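You operate a simulated robot arm through the tools that you are given. There is no shell and no other tool. Be economical: measure what you need, move in short steps, check, and stop when the job is done.

Carry out the task below with a simulated robot arm. There is one attempt and no reset: what you move stays moved.

JOB
Unpin the slide block, run it to stop 4, rack the blue die.
Fine: the yellow pin goes in the pin rack's free hole, the die in cup 4; leave the red-knob lever at OPEN.

Only the result counts: the job must be done as asked and must still hold three seconds after the hand-in. Knocking over, shifting, dropping, spilling or breaking anything else fails it.

ROBOT AND FRAMES
A 6-joint arm with a two-finger parallel gripper, fixed in place. Base frame: the origin is at the foot of the arm, x ahead of it, y to its left, z up; the work surface is at about z = 0.906. Units: m, degrees, N and s.
With the tool pointing down near the work surface it reaches from about 0.24 to 0.62 m from the base axis. Its first joint turns from -66.0 to 66.0 degrees. Payload 2.7 kg.
The TCP is the grasp point between the finger pads, 0.023 m short of the fingertips. In the tool frame z runs along the fingers and y along their closing line. The gripper opens to 0.094 m. The fingers are 0.038 m wide and 0.01 m thick; the gripper's body (0.054 by 0.096 m) begins 0.039 m behind the TCP.
Orientation is that of the tool frame in the base frame, as a unit quaternion [w, x, y, z]. With the fingers straight down and closing along the base's y, the tool's x points along the base's -x, its y along +y and its z along -z.

CONTROLS
- The arm moves only by the tool servo_tool. Its argument "motion" is text: rows parted by semicolons, each of 6 numbers parted by spaces: the shift along the tool's x, y, z in m, then the turn, a rotation vector about the tool's x, y, z in degrees. In form: x y z ax ay az; .... A call has 1 to 10 rows; each row is the pose to reach, as a shift and turn from the pose commanded when the call began, along the tool's axes at that moment. "fingers" is the finger opening in m, from 0 to 0.094, set as the call begins (left out, the last holds). Rows are played at 5 a second. More than 0.05 m and 8.6 degrees between two rows, or a gripper value outside its range, and nothing of the call is played. A pose out of reach is approached as far as the arm can. The call stops where the force on the tool passes 50 N (or 10 N more than at its start, if that is more) or the arm is blocked; 0.2 s more then pass. The fingers move at their own pace (about 0.045 m/s each) and stop on an object; they squeeze with about 25 N. The grip force told is the motor's: it shows also when the fingers shut on nothing. Time passes only in rows, and 0.2 s behind the last, so rows that repeat a pose let the fingers close. It gives the time, the measured TCP pose, the force on the tool (base axes), the opening and the grip force at its end, in the units of the frame above (readings bear some noise).
- Cameras (640 x 400 px; columns grow to the right, rows downward): "scene" is fixed at [0.0651, -0.4052, 1.4312]; the picture's right is [0.91, -0.41, 0.00], its down [-0.13, -0.28, -0.95] and it looks along [0.39, 0.87, -0.31] (base axes); focal length 353 px, centre (320, 200). "wrist" rides on the gripper at [0.086, 0.016, -0.074] in the tool frame; the picture's right is [-0.18, 0.98, 0.00], its down [-0.58, -0.11, -0.81] and it looks along [-0.79, -0.15, 0.59] (tool axes); focal length 243 px, centre (320, 200).
- grab_frame(camera): a new picture of that camera. No time passes.
- locate(camera, pixels): there is no depth. For up to 12 entries [column, row, z] of the newest picture of that camera ("zoom" is the newest enlarged one), the place [x, y] in the base frame at which the ray of that pixel passes the height z, good to about 0.002 m, but the place of the scene camera against the robot may be out by one fixed shift of up to 0.012 m in any direction. No time passes.
- inspect(camera, box): a new picture of the part [left, top, right, bottom] of that camera's present view, enlarged. No time passes.
- close_job(): hands the job in; it is judged then, once.

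Keep the steps short. Do not move on a guess: measure, check each grasp and each placing, and mend mistakes. In all there are 80 turns and 34 pictures (those below and enlarged ones count). Leave the gripper open and the arm clear of the work at the hand-in unless told otherwise, and finish with a single line.

The tools are called after "Emit:" as a command line: name --argument value ..., lists and objects as JSON in quotes. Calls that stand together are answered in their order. servo_tool: Moves the arm, as the interface text tells. Its arguments: {"type":"object","properties":{"motion":{"type":"string"},"fingers":{"type":"number"}},"required":["motion"]} The other tools are called the same way: grab_frame (camera) takes a picture; locate (camera, pixels) gives the place at which the rays of pixels pass given heights; inspect (camera, box) takes an enlarged picture of a part of a camera's view; close_job () hands the job in.

At the start:

```text
time: 0.0
tool_pos: [0.3823, 0.1078, 1.2608]
tcp_rot: [0.0, 0.0, 1.0, 0.0]
ft_force: [-0.2, 0.0, -0.2]
gripper_width: 0.094
finger_force: 0.0
```

scene: 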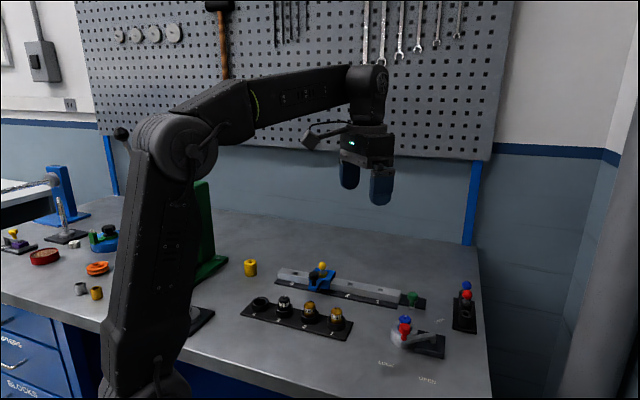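
wrist: 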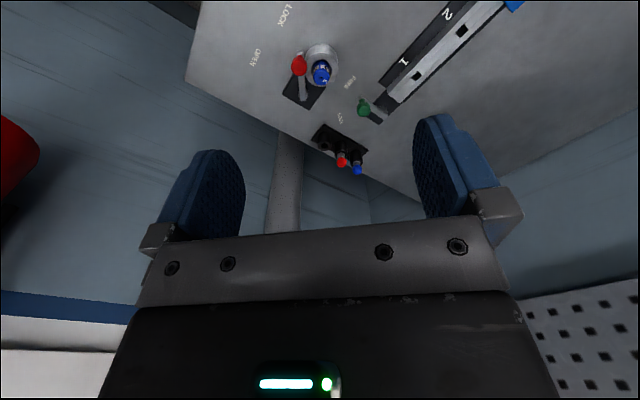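

I start by enlarging the work area in the scene view: the slide with its pin, the cups, the lever and the pin rack.

Emit:
inspect --camera "scene" --box '[230, 240, 390, 340]'

Emit:
inspect --camera "scene" --box '[360, 270, 500, 390]'

Emit:
inspect --camera "wrist" --box '[220, 0, 540, 200]'

```text
4.00 times, centred on (310, 290) of scene
```

zoom: 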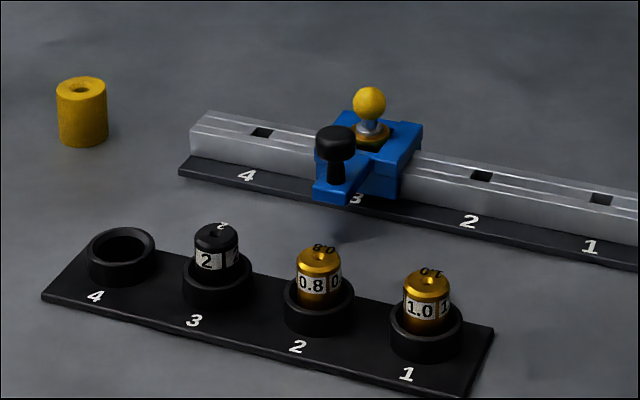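

```text
3.33 times, centred on (430, 330) of scene
```

zoom: 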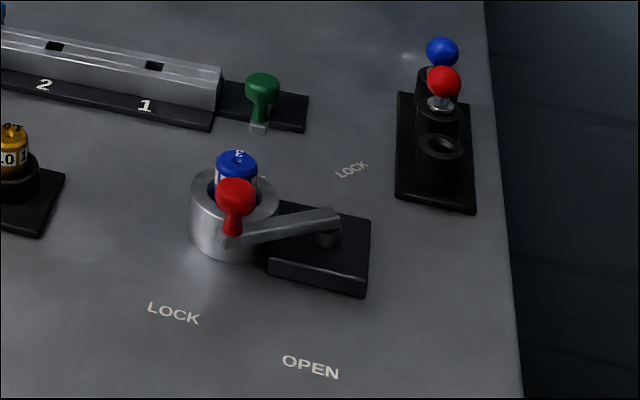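

```text
2.00 times, centred on (380, 100) of wrist
```

zoom: 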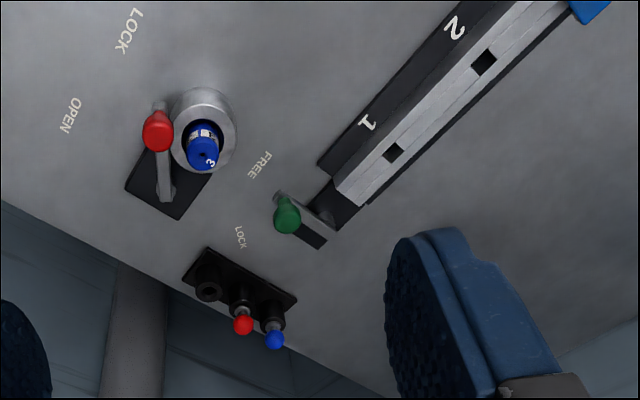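

The blue die sits in a metal collar with the red lever beside it. The rail has a green lever at its end (FREE/LOCK), and the pin rack has one free hole. I'll get rough positions from the newest enlarged wrist picture.

Emit:
locate --camera "zoom" --pixels '[[158, 130, 0.96], [167, 195, 0.93], [203, 130, 0.93], [287, 215, 0.95], [325, 215, 0.92], [208, 290, 0.93], [243, 325, 0.96], [275, 340, 0.96], [260, 165, 0.906], [240, 237, 0.906], [70, 115, 0.906], [130, 30, 0.906]]'

Emit:
locate --camera "scene" --pixels '[[322, 266, 0.97], [313, 270, 0.96], [261, 301, 0.925], [284, 299, 0.925], [310, 314, 0.925], [338, 322, 0.925], [411, 298, 0.95], [404, 328, 0.95], [405, 320, 0.95], [250, 268, 0.92], [295, 273, 0.93], [443, 378, 0.906]]'

```text
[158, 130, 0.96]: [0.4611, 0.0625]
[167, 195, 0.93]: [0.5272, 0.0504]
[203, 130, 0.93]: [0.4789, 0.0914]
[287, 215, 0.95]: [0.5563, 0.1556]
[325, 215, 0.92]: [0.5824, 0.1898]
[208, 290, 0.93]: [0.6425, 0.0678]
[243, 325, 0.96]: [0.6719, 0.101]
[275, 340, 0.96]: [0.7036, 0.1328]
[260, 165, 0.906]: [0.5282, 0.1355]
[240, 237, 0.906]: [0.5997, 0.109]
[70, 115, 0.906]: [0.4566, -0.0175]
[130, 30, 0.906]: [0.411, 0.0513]
```

```text
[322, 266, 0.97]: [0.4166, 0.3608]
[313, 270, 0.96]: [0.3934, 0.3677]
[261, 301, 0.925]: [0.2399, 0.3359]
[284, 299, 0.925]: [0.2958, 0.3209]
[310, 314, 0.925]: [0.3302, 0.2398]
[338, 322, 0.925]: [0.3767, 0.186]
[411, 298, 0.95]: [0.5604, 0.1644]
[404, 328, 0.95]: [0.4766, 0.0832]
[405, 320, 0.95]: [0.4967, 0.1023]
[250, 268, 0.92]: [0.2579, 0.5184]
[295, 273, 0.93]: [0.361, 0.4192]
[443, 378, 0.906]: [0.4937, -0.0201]
```

The rail runs at about -46° in the base frame, so it lies across the radial direction at azimuth 41°. I'll move the tool towards it with a matching yaw to get a closer wrist view.

Emit:
servo_tool --motion "0.006 0.027 0.02 0 0 -6; 0.012 0.054 0.04 0 0 -12; 0.018 0.08 0.06 0 0 -18; 0.024 0.107 0.08 0 0 -24; 0.03 0.134 0.1 0 0 -30; 0.036 0.16 0.12 0 0 -36; 0.042 0.187 0.14 0 0 -41; 0.042 0.187 0.14 0 0 -41"

Emit:
grab_frame --camera "wrist"

```text
time: 1.8
tool_pos: [0.3414, 0.2949, 1.1207]
tcp_rot: [0.001, -0.351, 0.936, 0.001]
ft_force: [0.0, 0.0, 0.2]
gripper_width: 0.0941
finger_force: 0.2
```

```text
28 pictures are left
```

wrist: 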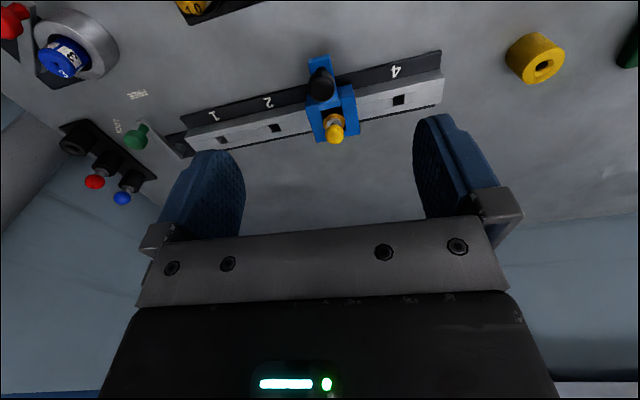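

The rail, the block with its black knob, the yellow pin and the green lever are all visible. I'll enlarge this view.

Emit:
inspect --camera "wrist" --box '[40, 40, 200, 220]'

Emit:
inspect --camera "wrist" --box '[180, 40, 460, 160]'

Emit:
locate --camera "wrist" --pixels '[[335, 132, 0.965], [336, 118, 0.945], [321, 85, 0.955], [221, 139, 0.93], [274, 127, 0.93], [399, 99, 0.93], [136, 138, 0.95], [78, 140, 0.93], [95, 181, 0.96], [122, 198, 0.96]]'

```text
2.22 times, centred on (120, 130) of wrist
```

zoom: 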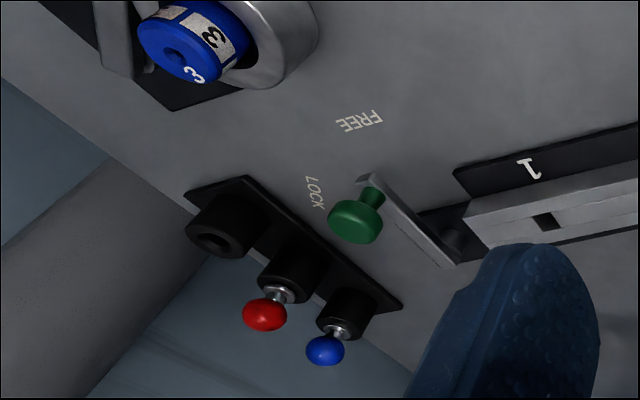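

```text
2.29 times, centred on (320, 100) of wrist
```

zoom: 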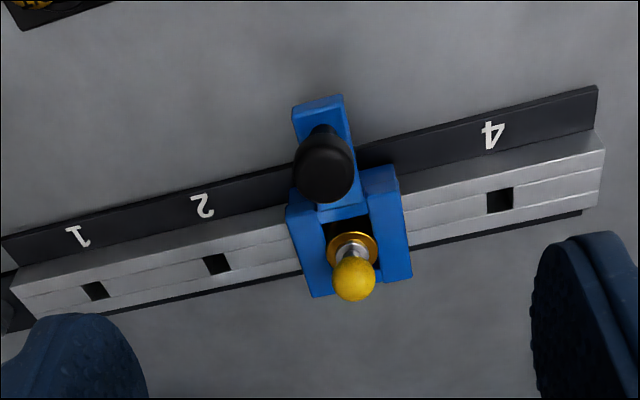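

```text
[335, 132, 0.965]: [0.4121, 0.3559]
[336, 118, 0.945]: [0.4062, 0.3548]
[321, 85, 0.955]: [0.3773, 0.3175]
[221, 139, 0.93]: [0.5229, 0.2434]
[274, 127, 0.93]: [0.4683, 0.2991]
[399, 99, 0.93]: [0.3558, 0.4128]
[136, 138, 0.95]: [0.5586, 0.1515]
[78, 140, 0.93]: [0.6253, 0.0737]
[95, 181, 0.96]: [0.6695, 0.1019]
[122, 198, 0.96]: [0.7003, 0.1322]
```

Stop holes 1, 2 and 4 give a rail direction of about 134.6°, so the matching yaw is about 44.6°. Next I'll move above the pin, with fingertips about 3 cm clear, to fix its exact place and height.

Emit:
servo_tool --motion "-0.03 0 0.02 0 0 -1; -0.06 0 0.04 0 0 -2; -0.092 0 0.06 0 0 -3.5; -0.092 0 0.085 0 0 -3.5; -0.092 0 0.085 0 0 -3.5"

Emit:
grab_frame --camera "wrist"

```text
time: 3.0
tool_pos: [0.4095, 0.3547, 1.0341]
tcp_rot: [0.0, -0.379, 0.925, 0.0]
ft_force: [0.3, 0.1, 0.3]
gripper_width: 0.0938
finger_force: 0.0
```

```text
25 pictures are left
```

wrist: 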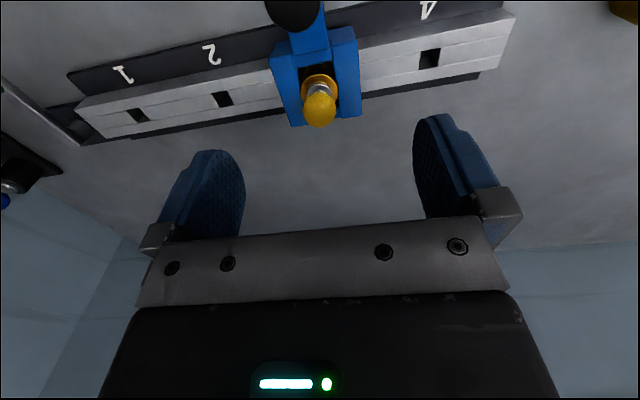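

Ball now at (319,111). I'll triangulate it against the previous view by trying several heights.

Emit:
locate --camera "wrist" --pixels '[[319, 111, 0.955], [319, 111, 0.965], [319, 111, 0.975], [319, 111, 0.985], [138, 115, 0.93], [222, 99, 0.93], [430, 58, 0.93], [430, 58, 0.92]]'

```text
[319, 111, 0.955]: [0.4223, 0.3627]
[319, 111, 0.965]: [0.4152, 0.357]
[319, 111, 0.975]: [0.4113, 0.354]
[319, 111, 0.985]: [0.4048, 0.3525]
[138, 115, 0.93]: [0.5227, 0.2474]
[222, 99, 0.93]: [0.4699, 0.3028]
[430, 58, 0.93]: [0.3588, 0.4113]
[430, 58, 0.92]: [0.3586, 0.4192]
```

The rail centre line lies at radial ≈0.544, and the ball fits on it at a height of about 0.967 (ball about 22 mm across). I'll descend to TCP z≈0.977, so the tips at 0.954 stay above the block, with a moderate opening.

Emit:
servo_tool --motion "-0.004 -0.0015 0.02 0 0 0; -0.004 -0.0015 0.04 0 0 0; -0.004 -0.0015 0.057 0 0 0; -0.004 -0.0015 0.057 0 0 0" --fingers 0.06

Emit:
grab_frame --camera "wrist"

Emit:
inspect --camera "scene" --box '[250, 210, 410, 310]'

```text
time: 4.0
tool_pos: [0.4131, 0.3576, 0.9802]
tcp_rot: [0.001, -0.378, 0.926, -0.001]
ft_force: [-0.4, -0.8, -0.7]
gripper_width: 0.0599
finger_force: 0.0
```

```text
24 pictures are left
```

wrist: 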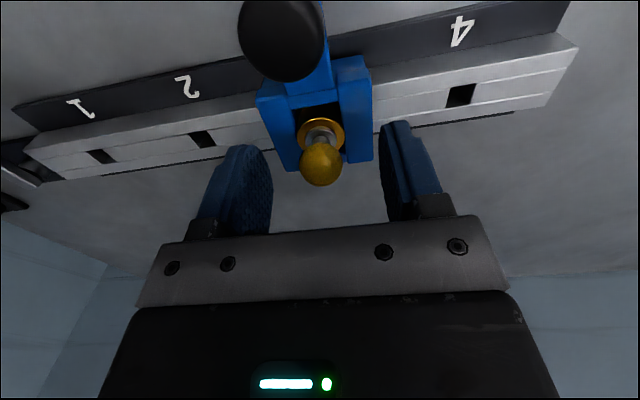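

```text
4.00 times, centred on (330, 260) of scene
```

zoom: 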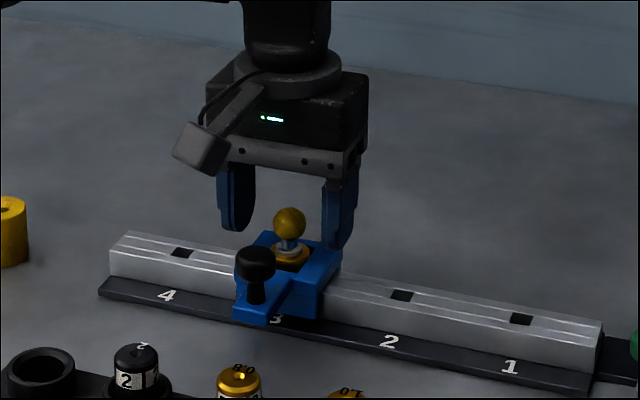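

Lateral alignment is good (ball column 320). I still need the radial offset and height, so I'll re-locate the holes and ball from this nearer view.

Emit:
locate --camera "wrist" --pixels '[[461, 95, 0.932], [202, 139, 0.932], [101, 157, 0.932], [320, 165, 0.966], [320, 165, 0.958], [320, 133, 0.945], [461, 95, 0.94], [202, 139, 0.94]]'

Emit:
locate --camera "zoom" --pixels '[[290, 223, 0.966], [181, 253, 0.932], [401, 296, 0.932], [521, 319, 0.932], [181, 253, 0.94], [401, 296, 0.94]]'

```text
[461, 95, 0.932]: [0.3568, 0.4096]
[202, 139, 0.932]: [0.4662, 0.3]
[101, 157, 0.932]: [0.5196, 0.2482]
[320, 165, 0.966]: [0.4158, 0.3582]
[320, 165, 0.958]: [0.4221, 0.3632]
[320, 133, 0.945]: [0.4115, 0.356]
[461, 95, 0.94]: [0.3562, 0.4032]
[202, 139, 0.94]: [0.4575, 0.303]
```

```text
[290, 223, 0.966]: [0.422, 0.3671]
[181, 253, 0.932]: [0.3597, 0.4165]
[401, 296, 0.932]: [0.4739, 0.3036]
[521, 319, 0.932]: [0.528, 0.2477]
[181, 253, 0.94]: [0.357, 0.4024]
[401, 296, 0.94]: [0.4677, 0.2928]
```

Wrist and scene agree on ball height ≈0.971 on the rail line, and the TCP is within 2 mm. I'll close on the ball here.

Emit:
servo_tool --motion "0.001 0 0.002 0 0 0; 0.001 0 0.002 0 0 0; 0.001 0 0.002 0 0 0; 0.001 0 0.002 0 0 0" --fingers 0.0

```text
time: 5.0
tool_pos: [0.4124, 0.3564, 0.9772]
tcp_rot: [0.0, -0.379, 0.925, 0.0]
ft_force: [0.4, 0.2, 0.8]
gripper_width: 0.0195
finger_force: 25.2
```

It's held at a 19.5 mm opening with a 25 N grip. I'll lift straight up in small steps.

Emit:
servo_tool --motion "0 0 -0.01 0 0 0; 0 0 -0.02 0 0 0; 0 0 -0.035 0 0 0; 0 0 -0.05 0 0 0; 0 0 -0.065 0 0 0; 0 0 -0.08 0 0 0; 0 0 -0.08 0 0 0"

Emit:
inspect --camera "scene" --box '[250, 190, 410, 290]'

```text
time: 6.6
tool_pos: [0.4129, 0.3559, 1.0575]
tcp_rot: [0.0, -0.378, 0.926, -0.001]
ft_force: [-0.1, -0.1, -0.4]
gripper_width: 0.0193
finger_force: 25.5
```

```text
4.00 times, centred on (330, 240) of scene
```

zoom: 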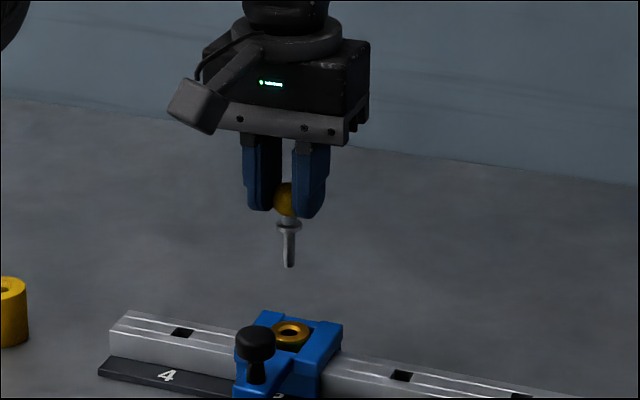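

The pin is out cleanly, with its tip about 5 cm below the TCP. I'll carry it high at the same yaw to a view position before the pin rack.

Emit:
servo_tool --motion "0.015 -0.038 -0.02 0 0 0; 0.03 -0.076 -0.02 0 0 0; 0.044 -0.114 -0.02 0 0 0; 0.059 -0.152 -0.02 0 0 0; 0.073 -0.19 -0.02 0 0 0; 0.088 -0.228 -0.02 0 0 0; 0.103 -0.265 -0.02 0 0 0; 0.117 -0.3 -0.02 0 0 0; 0.117 -0.3 -0.02 0 0 0"

Emit:
grab_frame --camera "wrist"

```text
time: 8.6
tool_pos: [0.5401, 0.0608, 1.0763]
tcp_rot: [0.0, -0.379, 0.925, 0.0]
ft_force: [-0.4, -0.7, -0.2]
gripper_width: 0.0188
finger_force: 25.3
```

```text
21 pictures are left
```

wrist: 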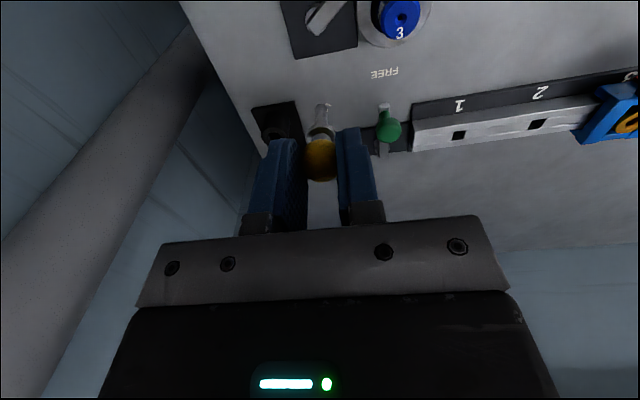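

The rack is partly hidden by the left finger. I'll enlarge that part.

Emit:
inspect --camera "wrist" --box '[220, 60, 420, 185]'

```text
3.20 times, centred on (320, 122) of wrist
```

zoom: 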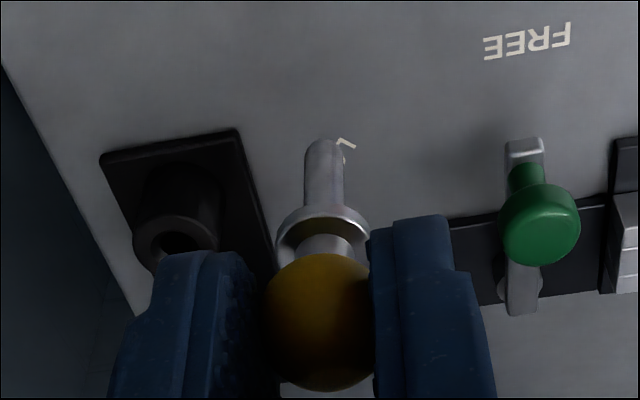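

The green lever points at FREE. The free hole's mouth is at zoom (180,238), so I'll locate it together with the held pin's tip.

Emit:
locate --camera "zoom" --pixels '[[180, 238, 0.93], [180, 238, 0.935], [180, 238, 0.94], [325, 150, 1.023], [325, 255, 1.05], [320, 320, 1.07], [240, 130, 0.912]]'

Emit:
locate --camera "scene" --pixels '[[492, 315, 0.935]]'

```text
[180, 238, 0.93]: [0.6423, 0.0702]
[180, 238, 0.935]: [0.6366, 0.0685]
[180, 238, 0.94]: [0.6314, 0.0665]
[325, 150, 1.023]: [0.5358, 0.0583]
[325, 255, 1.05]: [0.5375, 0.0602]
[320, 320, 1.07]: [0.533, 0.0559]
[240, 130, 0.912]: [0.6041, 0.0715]
```

```text
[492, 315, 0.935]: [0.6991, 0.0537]
```

Combining views gives the hole mouth at about (0.6365, 0.0685, 0.936), slightly beyond nominal reach. I'll go above it, pin tip about 3 cm clear, and see whether the arm gets there.

Emit:
servo_tool --motion "-0.025 -0.02 0.0 0 0 0; -0.05 -0.04 0.01 0 0 0; -0.076 -0.062 0.03 0 0 0; -0.076 -0.062 0.04 0 0 0; -0.076 -0.062 0.04 0 0 0"

Emit:
grab_frame --camera "wrist"

Emit:
inspect --camera "scene" --box '[400, 230, 528, 330]'

```text
time: 9.8
tool_pos: [0.6219, 0.0658, 1.0302]
tcp_rot: [0.0, -0.379, 0.926, 0.0]
ft_force: [-0.7, 0.2, -0.8]
gripper_width: 0.0191
finger_force: 25.2
out of reach, approached as far as the arm can: row 3, 4, 5
```

```text
19 pictures are left
```

wrist: 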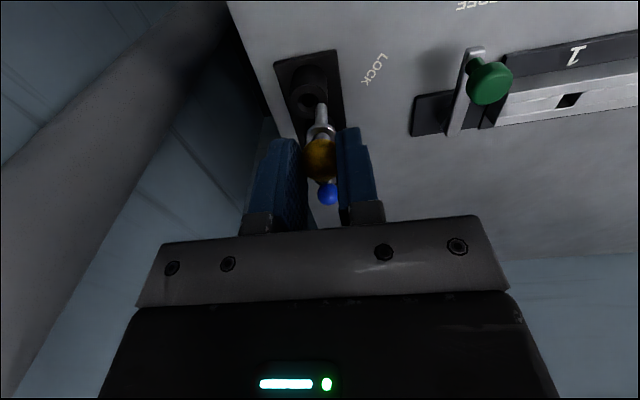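

```text
4.00 times, centred on (464, 280) of scene
```

zoom: 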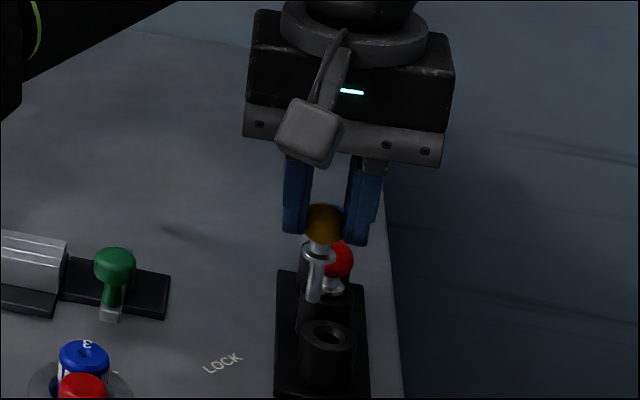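

The arm stops at r≈0.625, about 1.5 cm short. Tilting the tool outward should extend the reach, so I'll test that here: a 10° tilt about the closing axis, while still clear above the rack.

Emit:
servo_tool --motion "0 0 0 0 -5 0; 0 0 0 0 -10 0; 0 0 0 0 -10 0; 0 0 0 0 -10 0"

```text
time: 10.8
tool_pos: [0.621, 0.0669, 1.0325]
tcp_rot: [0.082, -0.377, 0.922, 0.033]
ft_force: [-0.2, 0.6, 0.2]
gripper_width: 0.0186
finger_force: 24.9
```

It holds there with the tilt. Now I'll command the remaining 1.8 cm outward to check the reach.

Emit:
servo_tool --motion "-0.007 -0.0055 0.0012 0 0 0; -0.0137 -0.011 0.0024 0 0 0; -0.0137 -0.011 0.0024 0 0 0"

```text
time: 11.6
tool_pos: [0.6394, 0.0684, 1.0312]
tcp_rot: [0.08, -0.377, 0.922, 0.033]
ft_force: [0.0, -0.2, 0.0]
gripper_width: 0.0185
finger_force: 24.8
```

Reach of 0.643 is achieved. I'll test 1 cm more margin, since the reach shrinks slightly lower down.

Emit:
servo_tool --motion "-0.0077 -0.0063 0.0014 0 0 0; -0.0077 -0.0063 0.0014 0 0 0"

```text
time: 12.2
tool_pos: [0.6452, 0.0687, 1.0314]
tcp_rot: [0.08, -0.377, 0.922, 0.034]
ft_force: [0.2, 0.9, 0.5]
gripper_width: 0.0179
finger_force: 25.2
out of reach, approached as far as the arm can: row 1, 2
```

The limit is r≈0.649 at 10° tilt, so a 14° tilt gives margin at the lower height. To keep the pin vertical while the tool is tilted, I'll set the pin back in the block and regrip it tilted. First I retreat, level out and check the pin, since the opening has been drifting from 19.5 to 17.9 mm.

Emit:
servo_tool --motion "0.018 0.017 -0.015 0 3 0; 0.036 0.034 -0.03 0 5 0; 0.054 0.051 -0.045 0 8 0; 0.0714 0.068 -0.0583 0 10 0; 0.0714 0.068 -0.0583 0 10 0"

Emit:
inspect --camera "wrist" --box '[220, 60, 420, 185]'

```text
time: 13.4
tool_pos: [0.5395, 0.0619, 1.0755]
tcp_rot: [0.0, -0.379, 0.925, 0.001]
ft_force: [-0.7, 0.0, -0.6]
gripper_width: 0.0185
finger_force: 24.9
```

```text
3.20 times, centred on (320, 122) of wrist
```

zoom: 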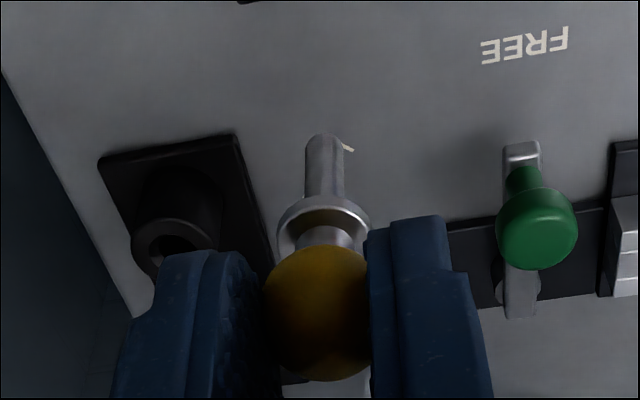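

The pin has sagged only about 1–2 mm. I'll carry it straight back above the block hole.

Emit:
servo_tool --motion "-0.016 0.042 0 0 0 0; -0.033 0.085 0 0 0 0; -0.05 0.128 0 0 0 0; -0.067 0.171 0 0 0 0; -0.083 0.213 0 0 0 0; -0.1 0.256 0 0 0 0; -0.1163 0.2982 0 0 0 0; -0.1163 0.2982 0.018 0 0 0; -0.1163 0.2982 0.018 0 0 0"

Emit:
grab_frame --camera "wrist"

```text
time: 15.4
tool_pos: [0.4124, 0.3569, 1.0579]
tcp_rot: [-0.001, -0.379, 0.925, 0.001]
ft_force: [0.8, -0.8, 0.1]
gripper_width: 0.0182
finger_force: 24.9
```

```text
16 pictures are left
```

wrist: 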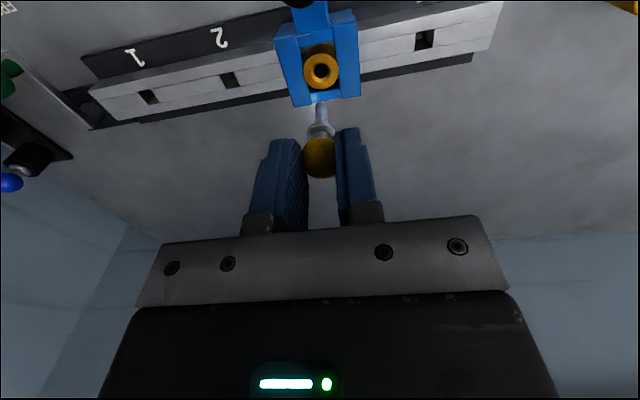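

The bezel hole is at (321,70) and the pin tip at (320,104). I'll compare their positions.

Emit:
locate --camera "wrist" --pixels '[[321, 70, 0.943], [321, 70, 0.947], [320, 104, 1.002], [320, 104, 1.006], [424, 40, 0.932], [230, 80, 0.932], [149, 97, 0.932]]'

```text
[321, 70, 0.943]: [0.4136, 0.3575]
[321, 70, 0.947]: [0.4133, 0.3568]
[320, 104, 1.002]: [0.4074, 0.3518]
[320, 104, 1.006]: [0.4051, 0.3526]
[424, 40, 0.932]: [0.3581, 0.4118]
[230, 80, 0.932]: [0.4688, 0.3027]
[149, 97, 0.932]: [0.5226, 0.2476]
```

Allowing for the tip's near edge, the pin is aligned within about 3 mm. I'll lower it gently with a small outward correction, watching the force.

Emit:
servo_tool --motion "-0.0015 0 0.02 0 0 0; -0.0015 0 0.035 0 0 0; -0.0015 0 0.045 0 0 0; -0.0015 0 0.052 0 0 0; -0.0015 0 0.058 0 0 0; -0.0015 0 0.064 0 0 0; -0.0015 0 0.064 0 0 0"

Emit:
inspect --camera "wrist" --box '[220, 40, 420, 200]'

```text
time: 17.0
tool_pos: [0.4137, 0.3551, 0.9953]
tcp_rot: [0.0, -0.379, 0.925, 0.0]
ft_force: [-0.3, -0.3, -0.1]
gripper_width: 0.0182
finger_force: 24.7
```

```text
2.50 times, centred on (320, 120) of wrist
```

zoom: 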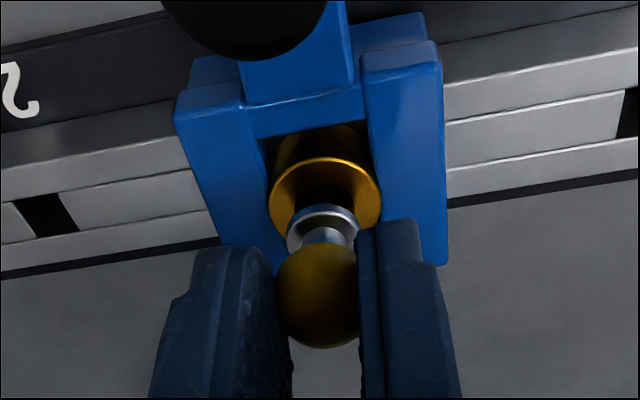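

The tip has entered the bezel with no force. I continue down.

Emit:
servo_tool --motion "0 0 0.004 0 0 0; 0 0 0.008 0 0 0; 0 0 0.012 0 0 0; 0 0 0.015 0 0 0; 0 0 0.015 0 0 0"

```text
time: 18.2
tool_pos: [0.4143, 0.356, 0.9814]
tcp_rot: [0.003, -0.379, 0.925, 0.002]
ft_force: [0.6, 1.8, 19.3]
gripper_width: 0.0183
finger_force: 25.3
```

The pin is seated (19 N up). I'll open the fingers, then tilt 14° about the closing axis and set the TCP at the ball.

Emit:
servo_tool --motion "0 0 0 0 0 0; 0 0 0 0 0 0; 0 0 -0.004 0 0 0; 0 0.001 -0.004 0 -7 0; 0.002 0.001 -0.004 0 -14 0; 0.0026 0.001 0.0 0 -14 0; 0.0026 0.001 0.004 0 -14 0; 0.0026 0.001 0.004 0 -14 0" --fingers 0.06

Emit:
inspect --camera "wrist" --box '[200, 40, 440, 200]'

```text
time: 20.0
tool_pos: [0.4112, 0.3552, 0.9764]
tcp_rot: [0.113, -0.376, 0.919, 0.046]
ft_force: [-0.2, 0.1, -0.6]
gripper_width: 0.0599
finger_force: 0.1
```

```text
2.50 times, centred on (320, 120) of wrist
```

zoom: 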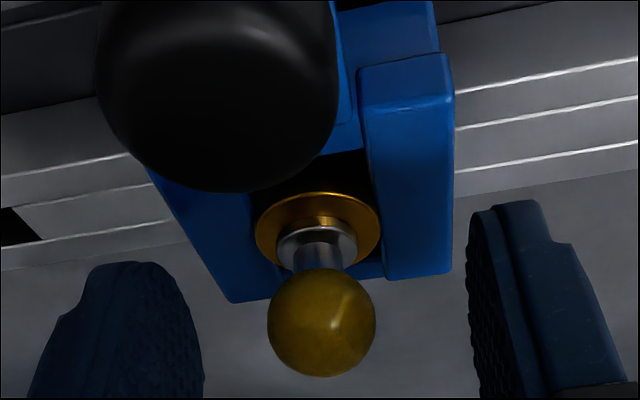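

The ball is centred on the tool axis, about 8 mm down the pads. I'll lower 2 mm more and close.

Emit:
servo_tool --motion "0 0 0.0025 0 0 0; 0 0 0.0025 0 0 0; 0 0 0.0025 0 0 0; 0 0 0.0025 0 0 0; 0 0 0.0025 0 0 0" --fingers 0.0

```text
time: 21.2
tool_pos: [0.4121, 0.3561, 0.9729]
tcp_rot: [0.113, -0.376, 0.919, 0.047]
ft_force: [-0.3, -0.1, -0.2]
gripper_width: 0.0185
finger_force: 24.9
```

Gripped again (18.5 mm). I'll lift 9 cm and carry the pin, tool kept tilted, to above the free rack hole.

Emit:
servo_tool --motion "-0.0109 0 -0.0437 0 0 0; -0.0218 0 -0.0873 0 0 0; -0.0166 -0.0453 -0.0886 0 0 0; -0.0114 -0.0906 -0.0899 0 0 0; -0.0061 -0.1359 -0.0912 0 0 0; -0.0009 -0.1812 -0.0925 0 0 0; 0.0043 -0.2264 -0.0938 0 0 0; 0.0096 -0.2717 -0.0951 0 0 0; 0.0148 -0.317 -0.0964 0 0 0; 0.02 -0.3623 -0.0977 0 0 0"

Emit:
inspect --camera "wrist" --box '[220, 40, 420, 200]'

Emit:
inspect --camera "scene" --box '[400, 230, 528, 330]'

```text
time: 23.4
tool_pos: [0.6335, 0.0661, 1.0625]
tcp_rot: [0.114, -0.375, 0.919, 0.046]
ft_force: [0.0, 0.7, -0.4]
gripper_width: 0.0184
finger_force: 25.0
```

```text
2.50 times, centred on (320, 120) of wrist
```

zoom: 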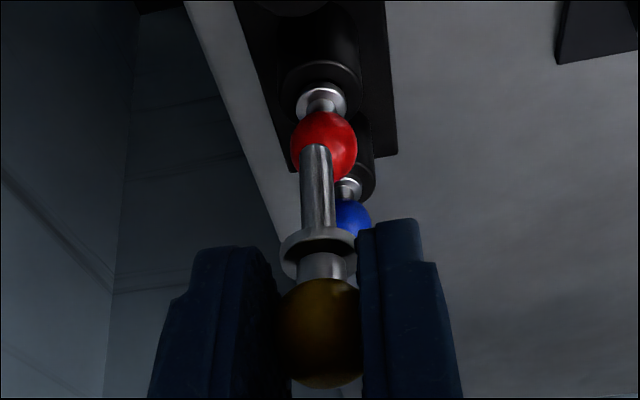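

```text
4.00 times, centred on (464, 280) of scene
```

zoom: 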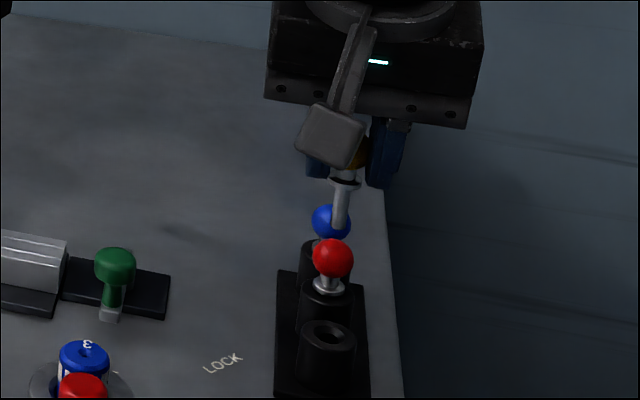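

The pin is vertical and clear of the red and blue pins. In the scene enlargement, the free hole is at (326,338) and the pin tip at (340,227). I'll compare the two.

Emit:
locate --camera "zoom" --pixels '[[326, 338, 0.932], [326, 338, 0.936], [326, 338, 0.94], [340, 227, 1.0145], [343, 182, 1.04], [347, 152, 1.06], [333, 258, 0.962], [328, 288, 0.938]]'

```text
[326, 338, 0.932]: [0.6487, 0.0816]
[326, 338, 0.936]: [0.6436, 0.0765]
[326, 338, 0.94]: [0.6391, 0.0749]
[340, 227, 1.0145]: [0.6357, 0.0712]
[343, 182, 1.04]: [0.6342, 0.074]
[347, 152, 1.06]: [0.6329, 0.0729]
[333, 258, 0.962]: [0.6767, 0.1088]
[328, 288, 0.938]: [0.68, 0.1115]
```

Combining all views, the hole is at about (0.6385, 0.0695) with its mouth at ≈0.936. I'll lower the pin until its tip is just above the boss and take a close look.

Emit:
servo_tool --motion "-0.005 -0.0012 0.001 0 0 0; 0.0 -0.0012 0.023 0 0 0; 0.006 -0.0012 0.046 0 0 0; 0.0119 -0.0012 0.0692 0 0 0; 0.0119 -0.0012 0.0692 0 0 0"

Emit:
inspect --camera "scene" --box '[434, 270, 498, 320]'

Emit:
inspect --camera "wrist" --box '[240, 40, 400, 180]'

```text
time: 24.6
tool_pos: [0.6396, 0.0675, 0.9934]
tcp_rot: [0.113, -0.376, 0.919, 0.045]
ft_force: [-0.1, -1.1, 0.1]
gripper_width: 0.0185
finger_force: 25.1
```

```text
8.00 times, centred on (466, 295) of scene
```

zoom: 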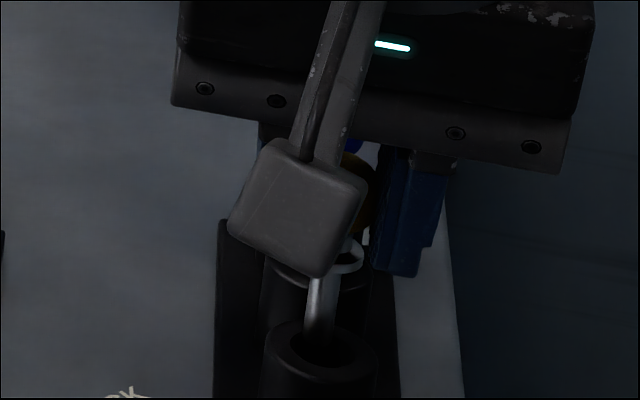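

```text
2.86 times, centred on (320, 110) of wrist
```

zoom: 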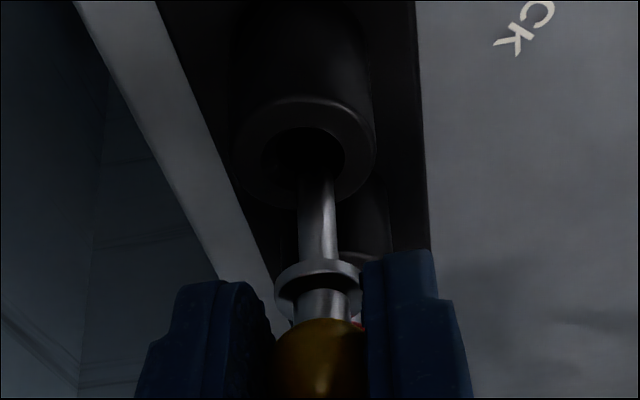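

Relative to the hole, the tip appears about 4 mm too far along the viewing direction and 2 mm to tool +y. I'll correct that and check again.

Emit:
servo_tool --motion "0.0039 -0.0019 -0.001 0 0 0; 0.0039 -0.0019 -0.001 0 0 0"

Emit:
inspect --camera "wrist" --box '[280, 60, 360, 140]'

```text
time: 25.2
tool_pos: [0.6376, 0.0646, 0.9929]
tcp_rot: [0.113, -0.376, 0.919, 0.046]
ft_force: [0.5, -0.4, -1.3]
gripper_width: 0.0183
finger_force: 25.1
```

```text
5.00 times, centred on (320, 100) of wrist
```

zoom: 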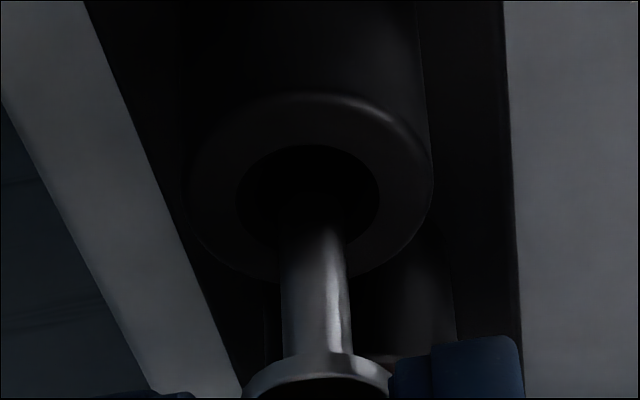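

Lateral alignment is now within about 0.6 mm and the tip sits over the mouth. I'll lower gently in small steps, watching the force.

Emit:
servo_tool --motion "0.0005 -0.0006 0.0019 0 0 0; 0.001 -0.0006 0.0039 0 0 0; 0.0015 -0.0006 0.0058 0 0 0; 0.0019 -0.0006 0.0078 0 0 0; 0.0019 -0.0006 0.0078 0 0 0"

```text
time: 26.4
tool_pos: [0.6373, 0.0647, 0.9864]
tcp_rot: [0.113, -0.376, 0.919, 0.046]
ft_force: [-2.3, -0.2, -0.3]
gripper_width: 0.0183
finger_force: 24.4
```

Almost no force (−2.3 N in x, perhaps touching the hole wall). I continue down.

Emit:
servo_tool --motion "0.001 0 0.0039 0 0 0; 0.0019 0 0.0078 0 0 0; 0.0019 0 0.0078 0 0 0"

```text
time: 27.2
tool_pos: [0.6378, 0.0638, 0.9777]
tcp_rot: [0.113, -0.377, 0.918, 0.046]
ft_force: [-3.5, -1.3, 0.1]
gripper_width: 0.0183
finger_force: 25.1
```

The tip is now below the mouth with a light wall contact. I'll ease 1 mm towards −x and continue.

Emit:
servo_tool --motion "0.0007 0.0007 0 0 0 0; 0.0017 0.0007 0.0039 0 0 0; 0.0026 0.0007 0.0078 0 0 0; 0.0026 0.0007 0.0078 0 0 0"

```text
time: 28.2
tool_pos: [0.6372, 0.0644, 0.9696]
tcp_rot: [0.113, -0.376, 0.918, 0.047]
ft_force: [-0.5, 0.5, -0.1]
gripper_width: 0.0182
finger_force: 25.6
```

No force now. I continue down until it seats.

Emit:
servo_tool --motion "0.0007 0 0.0029 0 0 0; 0.0015 0 0.0058 0 0 0; 0.0022 0 0.0087 0 0 0; 0.0022 0 0.0087 0 0 0"

```text
time: 29.2
tool_pos: [0.6381, 0.0645, 0.9621]
tcp_rot: [0.117, -0.377, 0.918, 0.046]
ft_force: [-2.7, 3.6, 17.0]
gripper_width: 0.0187
finger_force: 24.8
```

It seats at TCP z 0.962 (17 N up). I'll open the fingers and withdraw upward.

Emit:
servo_tool --motion "0 0 0 0 0 0; 0 0 0 0 0 0; 0 0 0 0 0 0; -0.005 0 -0.02 0 0 0; -0.01 0 -0.04 0 0 0; -0.0145 0 -0.06 0 0 0; -0.017 0 -0.08 0 0 0; -0.017 0 -0.08 0 0 0" --fingers 0.05

Emit:
inspect --camera "scene" --box '[380, 260, 508, 340]'

```text
time: 31.0
tool_pos: [0.637, 0.0626, 1.0432]
tcp_rot: [0.113, -0.376, 0.919, 0.046]
ft_force: [-0.7, -0.4, -0.1]
gripper_width: 0.0499
finger_force: 0.0
```

```text
5.00 times, centred on (444, 300) of scene
```

zoom: 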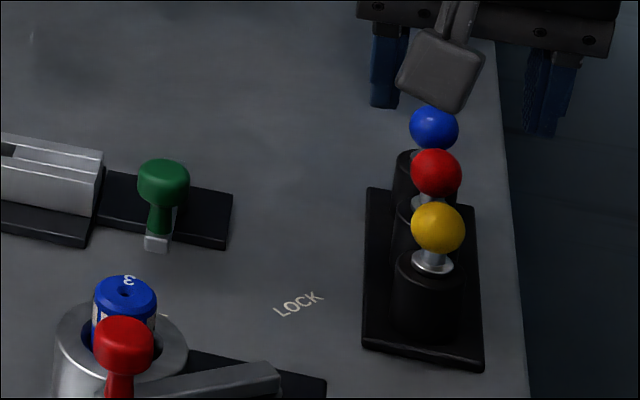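

The yellow pin is seated in the free hole and the others are undisturbed. Next I raise, level the tool and go back to above the block's black knob, near (0.374, 0.317).

Emit:
servo_tool --motion "-0.0073 0 -0.029 0 0 0; -0.0063 0.0457 -0.0293 0 1.75 0; -0.0052 0.0914 -0.0295 0 3.5 0; -0.0042 0.1371 -0.0298 0 5.25 0; -0.0031 0.1828 -0.03 0 7 0; -0.0021 0.2285 -0.0303 0 8.75 0; -0.001 0.2742 -0.0305 0 10.5 0; 0 0.3199 -0.0308 0 12.25 0; 0.001 0.3656 -0.031 0 14 0; 0.001 0.3656 -0.031 0 14 0" --fingers 0.06

Emit:
grab_frame --camera "wrist"

```text
time: 33.2
tool_pos: [0.3753, 0.319, 1.0707]
tcp_rot: [0.0, -0.378, 0.926, 0.0]
ft_force: [-0.7, -1.0, 0.1]
gripper_width: 0.0601
finger_force: 0.1
```

```text
7 pictures are left
```

wrist: 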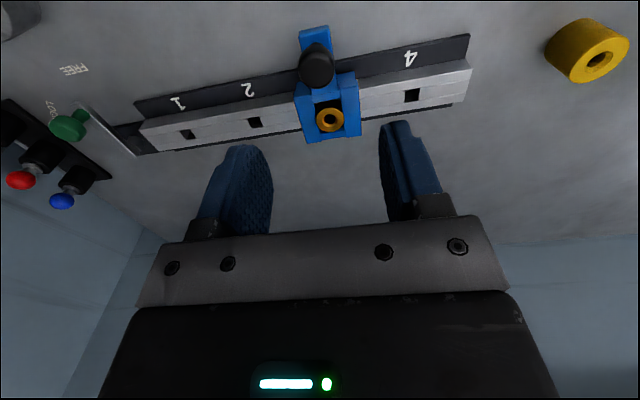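

Knob cap at (318,66), bezel at (330,119), hole 4 at (412,95). I'll locate these.

Emit:
locate --camera "wrist" --pixels '[[318, 66, 0.957], [319, 72, 0.966], [330, 119, 0.947], [412, 95, 0.932], [255, 122, 0.932], [188, 134, 0.932]]'

```text
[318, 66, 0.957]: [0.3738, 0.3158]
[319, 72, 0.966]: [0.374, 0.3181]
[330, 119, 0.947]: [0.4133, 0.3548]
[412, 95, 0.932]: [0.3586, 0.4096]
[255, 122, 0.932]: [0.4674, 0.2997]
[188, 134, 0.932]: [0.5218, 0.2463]
```

The knob is at (0.374, 0.317), with about 77.3 mm between stops. I'll descend around the knob to TCP z 0.963 and close.

Emit:
servo_tool --motion "0.002 0 0.04 0 0 0; 0.002 0 0.075 0 0 0; 0.002 0 0.095 0 0 0; 0.002 0 0.1075 0 0 0; 0.002 0 0.1075 0 0 0"

Emit:
servo_tool --motion "0 0 0 0 0 0; 0 0 0 0 0 0; 0 0 0 0 0 0; 0 0 0 0 0 0" --fingers 0.0

```text
time: 34.4
tool_pos: [0.3707, 0.3175, 0.9629]
tcp_rot: [0.001, -0.379, 0.926, 0.0]
ft_force: [0.1, 0.1, 0.8]
gripper_width: 0.0598
finger_force: 0.1
```

```text
time: 35.4
tool_pos: [0.3718, 0.3167, 0.9626]
tcp_rot: [0.001, -0.379, 0.925, 0.0]
ft_force: [-0.3, -1.2, -0.3]
gripper_width: 0.0255
finger_force: 44.8
```

The knob is held (25.5 mm). I'll slide along the rail towards stop 4 in small steps, first 5 cm.

Emit:
servo_tool --motion "0 0.01 0 0 0 0; 0 0.02 0 0 0 0; 0 0.03 0 0 0 0; 0 0.04 0 0 0 0; 0 0.05 0 0 0 0; 0 0.05 0 0 0 0"

```text
time: 36.8
tool_pos: [0.3359, 0.3527, 0.9636]
tcp_rot: [-0.001, -0.379, 0.925, 0.0]
ft_force: [-2.9, -2.1, -16.1]
gripper_width: 0.0253
finger_force: 45.0
```

It is sliding freely. Now the remaining 27 mm.

Emit:
servo_tool --motion "0 0.009 0 0 0 0; 0 0.018 0 0 0 0; 0 0.0275 0 0 0 0; 0 0.0275 0 0 0 0"

Emit:
grab_frame --camera "wrist"

```text
time: 37.8
tool_pos: [0.3173, 0.3722, 0.9626]
tcp_rot: [-0.002, -0.379, 0.926, 0.001]
ft_force: [-0.9, 3.1, -28.7]
gripper_width: 0.0252
finger_force: 44.7
```

```text
6 pictures are left
```

wrist: 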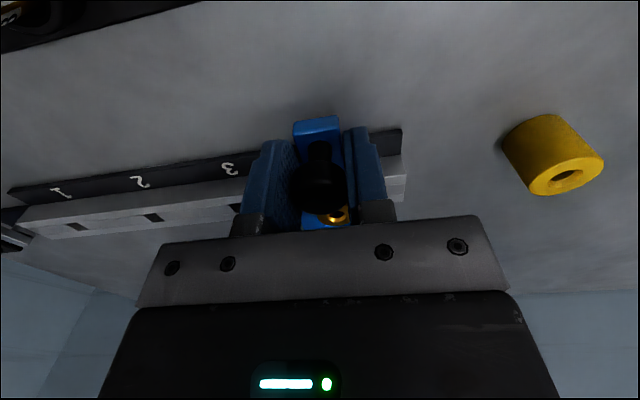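

The block has moved 77.8 mm. I'll release, lift, and check its alignment at stop 4.

Emit:
servo_tool --motion "0 0 0 0 0 0; 0 0 0 0 0 0; 0 0 0 0 0 0; 0 0 -0.03 0 0 0; 0 0 -0.07 0 0 0; 0 0 -0.11 0 0 0; 0 0 -0.11 0 0 0" --fingers 0.06

Emit:
inspect --camera "wrist" --box '[160, 20, 480, 170]'

```text
time: 39.4
tool_pos: [0.3157, 0.3723, 1.0727]
tcp_rot: [0.0, -0.379, 0.925, 0.0]
ft_force: [-0.2, -0.2, -0.6]
gripper_width: 0.0599
finger_force: 0.0
```

```text
2.00 times, centred on (320, 95) of wrist
```

zoom: 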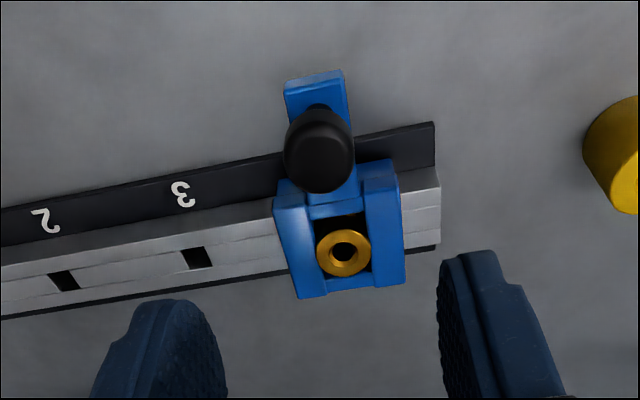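

Emit:
locate --camera "zoom" --pixels '[[343, 252, 0.947], [343, 253, 0.943], [197, 257, 0.932], [63, 281, 0.932]]'

```text
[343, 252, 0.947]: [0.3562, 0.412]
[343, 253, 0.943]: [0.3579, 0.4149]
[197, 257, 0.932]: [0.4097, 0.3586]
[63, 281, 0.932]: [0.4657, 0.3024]
```

The block's bore is within 1–2 mm of stop 4. Now the red lever: I'll move to a view position in front of it with the tool yaw at 0.

Emit:
servo_tool --motion "0.018 -0.037 -0.01 0 0 5.5; 0.036 -0.074 -0.017 0 0 11; 0.054 -0.111 -0.017 0 0 16.5; 0.072 -0.148 -0.017 0 0 22; 0.09 -0.185 -0.017 0 0 27.5; 0.108 -0.222 -0.017 0 0 33; 0.126 -0.259 -0.017 0 0 39; 0.144 -0.296 -0.017 0 0 44.4; 0.144 -0.296 -0.017 0 0 44.4"

Emit:
grab_frame --camera "wrist"

```text
time: 41.4
tool_pos: [0.4221, 0.0598, 1.0914]
tcp_rot: [0.0, 0.001, 1.0, 0.0]
ft_force: [0.2, -0.6, 0.0]
gripper_width: 0.0599
finger_force: 0.0
```

```text
4 pictures are left
```

wrist: 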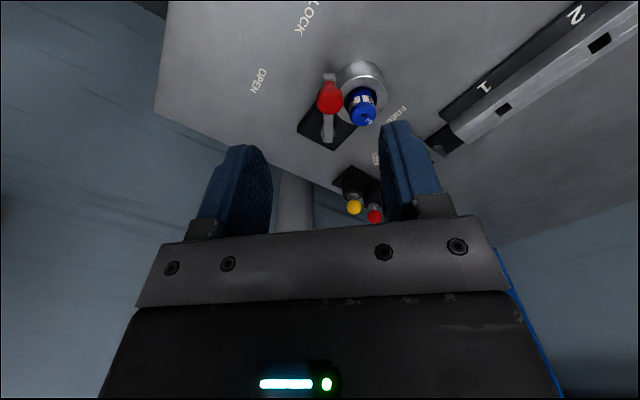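

Red knob at about (330,99), arm pivot (328,135), collar rim around (360,78), die top (367,116). I'll locate them at plausible heights.

Emit:
locate --camera "wrist" --pixels '[[330, 99, 0.95], [330, 99, 0.96], [330, 99, 0.97], [328, 136, 0.92], [328, 136, 0.93], [360, 84, 0.93], [360, 84, 0.935], [366, 117, 0.95], [366, 117, 0.96], [259, 81, 0.906], [307, 16, 0.906], [330, 75, 0.93]]'

Emit:
locate --camera "scene" --pixels '[[404.5, 327, 0.95], [404.5, 327, 0.96], [404.5, 327, 0.97], [433, 341, 0.93], [405, 317, 0.95], [405, 317, 0.96], [427, 380, 0.906], [382, 364, 0.906]]'

```text
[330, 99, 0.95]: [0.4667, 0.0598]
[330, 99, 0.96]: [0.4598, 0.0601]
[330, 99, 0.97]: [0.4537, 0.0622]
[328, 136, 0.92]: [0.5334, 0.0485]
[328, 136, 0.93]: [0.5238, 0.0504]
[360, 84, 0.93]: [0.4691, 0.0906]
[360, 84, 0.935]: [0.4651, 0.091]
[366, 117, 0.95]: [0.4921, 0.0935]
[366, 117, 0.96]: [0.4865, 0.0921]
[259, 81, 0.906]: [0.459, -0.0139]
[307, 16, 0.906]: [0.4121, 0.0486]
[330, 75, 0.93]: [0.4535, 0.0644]
```

```text
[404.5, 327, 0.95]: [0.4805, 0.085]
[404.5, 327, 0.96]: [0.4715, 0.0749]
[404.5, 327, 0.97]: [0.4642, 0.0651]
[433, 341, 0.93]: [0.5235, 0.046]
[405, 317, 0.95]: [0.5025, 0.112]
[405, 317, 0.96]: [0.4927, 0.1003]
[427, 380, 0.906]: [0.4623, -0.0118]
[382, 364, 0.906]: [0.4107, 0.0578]
```

The knob is about at (0.456, 0.061), z≈0.97, and the pivot about (0.518, 0.050). I'll approach from above with yaw 20°, which keeps the fingers clear of the die, then lower with tips at about 0.955.

Emit:
servo_tool --motion "-0.015 0 0.01 0 0 -7; -0.034 0.001 0.03 0 0 -14; -0.034 0.001 0.06 0 0 -20; -0.034 0.001 0.09 0 0 -20; -0.034 0.001 0.1 0 0 -20; -0.034 0.001 0.113 0 0 -20; -0.034 0.001 0.113 0 0 -20" --fingers 0.052

Emit:
inspect --camera "wrist" --box '[160, 0, 480, 200]'

```text
time: 43.0
tool_pos: [0.4569, 0.0602, 0.978]
tcp_rot: [0.0, -0.175, 0.985, -0.001]
ft_force: [0.3, 0.0, -0.1]
gripper_width: 0.0519
finger_force: 0.0
```

```text
2.00 times, centred on (320, 100) of wrist
```

zoom: 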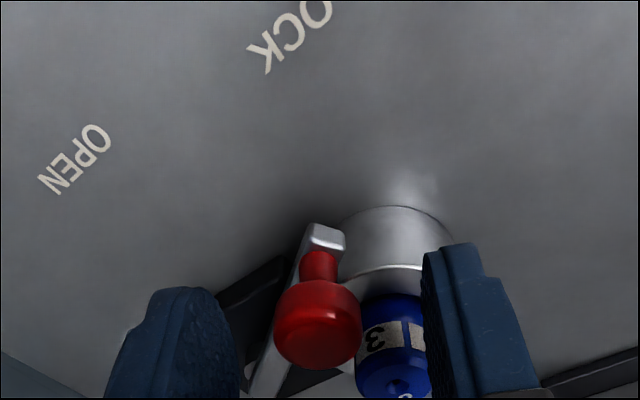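

The knob is centred between the fingers (column 318). I'll check its place, then close.

Emit:
locate --camera "zoom" --pixels '[[318, 325, 0.96], [318, 325, 0.965], [318, 325, 0.97], [395, 375, 0.955], [395, 375, 0.96], [325, 240, 0.94], [75, 160, 0.906]]'

Emit:
servo_tool --motion "0 0 0.003 0 0 0; 0 0 0.003 0 0 0; 0 0 0.003 0 0 0; 0 0 0.003 0 0 0" --fingers 0.0

```text
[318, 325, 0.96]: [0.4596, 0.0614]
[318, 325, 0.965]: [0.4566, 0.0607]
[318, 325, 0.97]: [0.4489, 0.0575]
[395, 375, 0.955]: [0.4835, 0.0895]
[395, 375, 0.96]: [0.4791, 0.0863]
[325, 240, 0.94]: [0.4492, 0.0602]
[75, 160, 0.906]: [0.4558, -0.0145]
```

```text
time: 44.0
tool_pos: [0.458, 0.0602, 0.9751]
tcp_rot: [0.001, -0.173, 0.985, -0.001]
ft_force: [7.4, -15.9, -1.0]
gripper_width: 0.023
finger_force: 44.9
```

Gripped (23 mm), with a slight reaction against the lever's stop. I'll swing it along its arc, turning the tool with it, first by 28°.

Emit:
servo_tool --motion "0.0032 -0.0067 0 0 0 -7; 0.0057 -0.0137 0 0 0 -14; 0.0072 -0.0209 0 0 0 -21; 0.0078 -0.0284 0 0 0 -28; 0.0078 -0.0284 0 0 0 -28"

```text
time: 45.2
tool_pos: [0.4579, 0.0318, 0.9743]
tcp_rot: [0.0, -0.409, 0.913, 0.0]
ft_force: [-3.2, -2.2, 6.7]
gripper_width: 0.0229
finger_force: 44.8
```

It swings with little force. Another 28°, watching for the end stop.

Emit:
servo_tool --motion "0.0039 -0.0064 0 0 0 -7; 0.0071 -0.0133 0 0 0 -14; 0.0094 -0.0205 0 0 0 -21; 0.0107 -0.0279 0 0 0 -28; 0.0107 -0.0279 0 0 0 -28"

```text
time: 46.4
tool_pos: [0.4722, 0.0056, 0.9755]
tcp_rot: [0.002, -0.617, 0.787, 0.0]
ft_force: [10.3, 4.1, 0.6]
gripper_width: 0.0227
finger_force: 45.2
```

At about 221°, with only radial strain so far. I'll nudge 7° further to find the OPEN stop.

Emit:
servo_tool --motion "0.0015 -0.0035 0 0 0 -3; 0.003 -0.0069 0 0 0 -6; 0.003 -0.0069 0 0 0 -6"

```text
time: 47.2
tool_pos: [0.4765, -0.0014, 0.9764]
tcp_rot: [-0.002, -0.658, 0.753, 0.001]
ft_force: [-8.3, -3.7, 14.2]
gripper_width: 0.0229
finger_force: 44.4
```

No clear stop yet, at about 229°. I'll look at the lever against the OPEN mark.

Emit:
inspect --camera "scene" --box '[350, 270, 478, 398]'

```text
3.12 times, centred on (414, 334) of scene
```

zoom: 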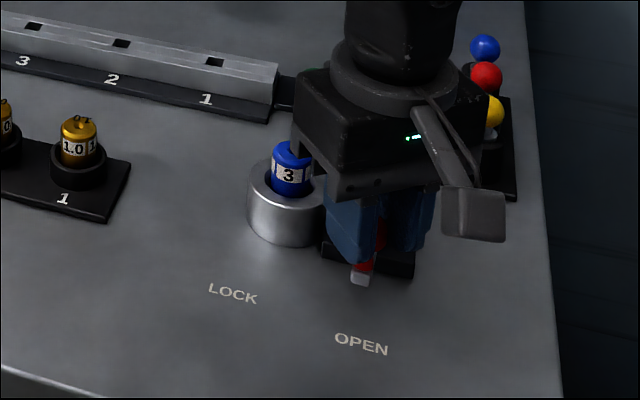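

The lever arm now points at OPEN. I'll push 4 mm more to feel whether this is the stop.

Emit:
servo_tool --motion "0.001 -0.0017 0 0 0 0; 0.0021 -0.0034 0 0 0 0; 0.0021 -0.0034 0 0 0 0"

```text
time: 48.0
tool_pos: [0.4806, -0.0039, 0.9761]
tcp_rot: [-0.001, -0.657, 0.754, 0.001]
ft_force: [-15.5, -8.4, 11.4]
gripper_width: 0.0229
finger_force: 45.0
```

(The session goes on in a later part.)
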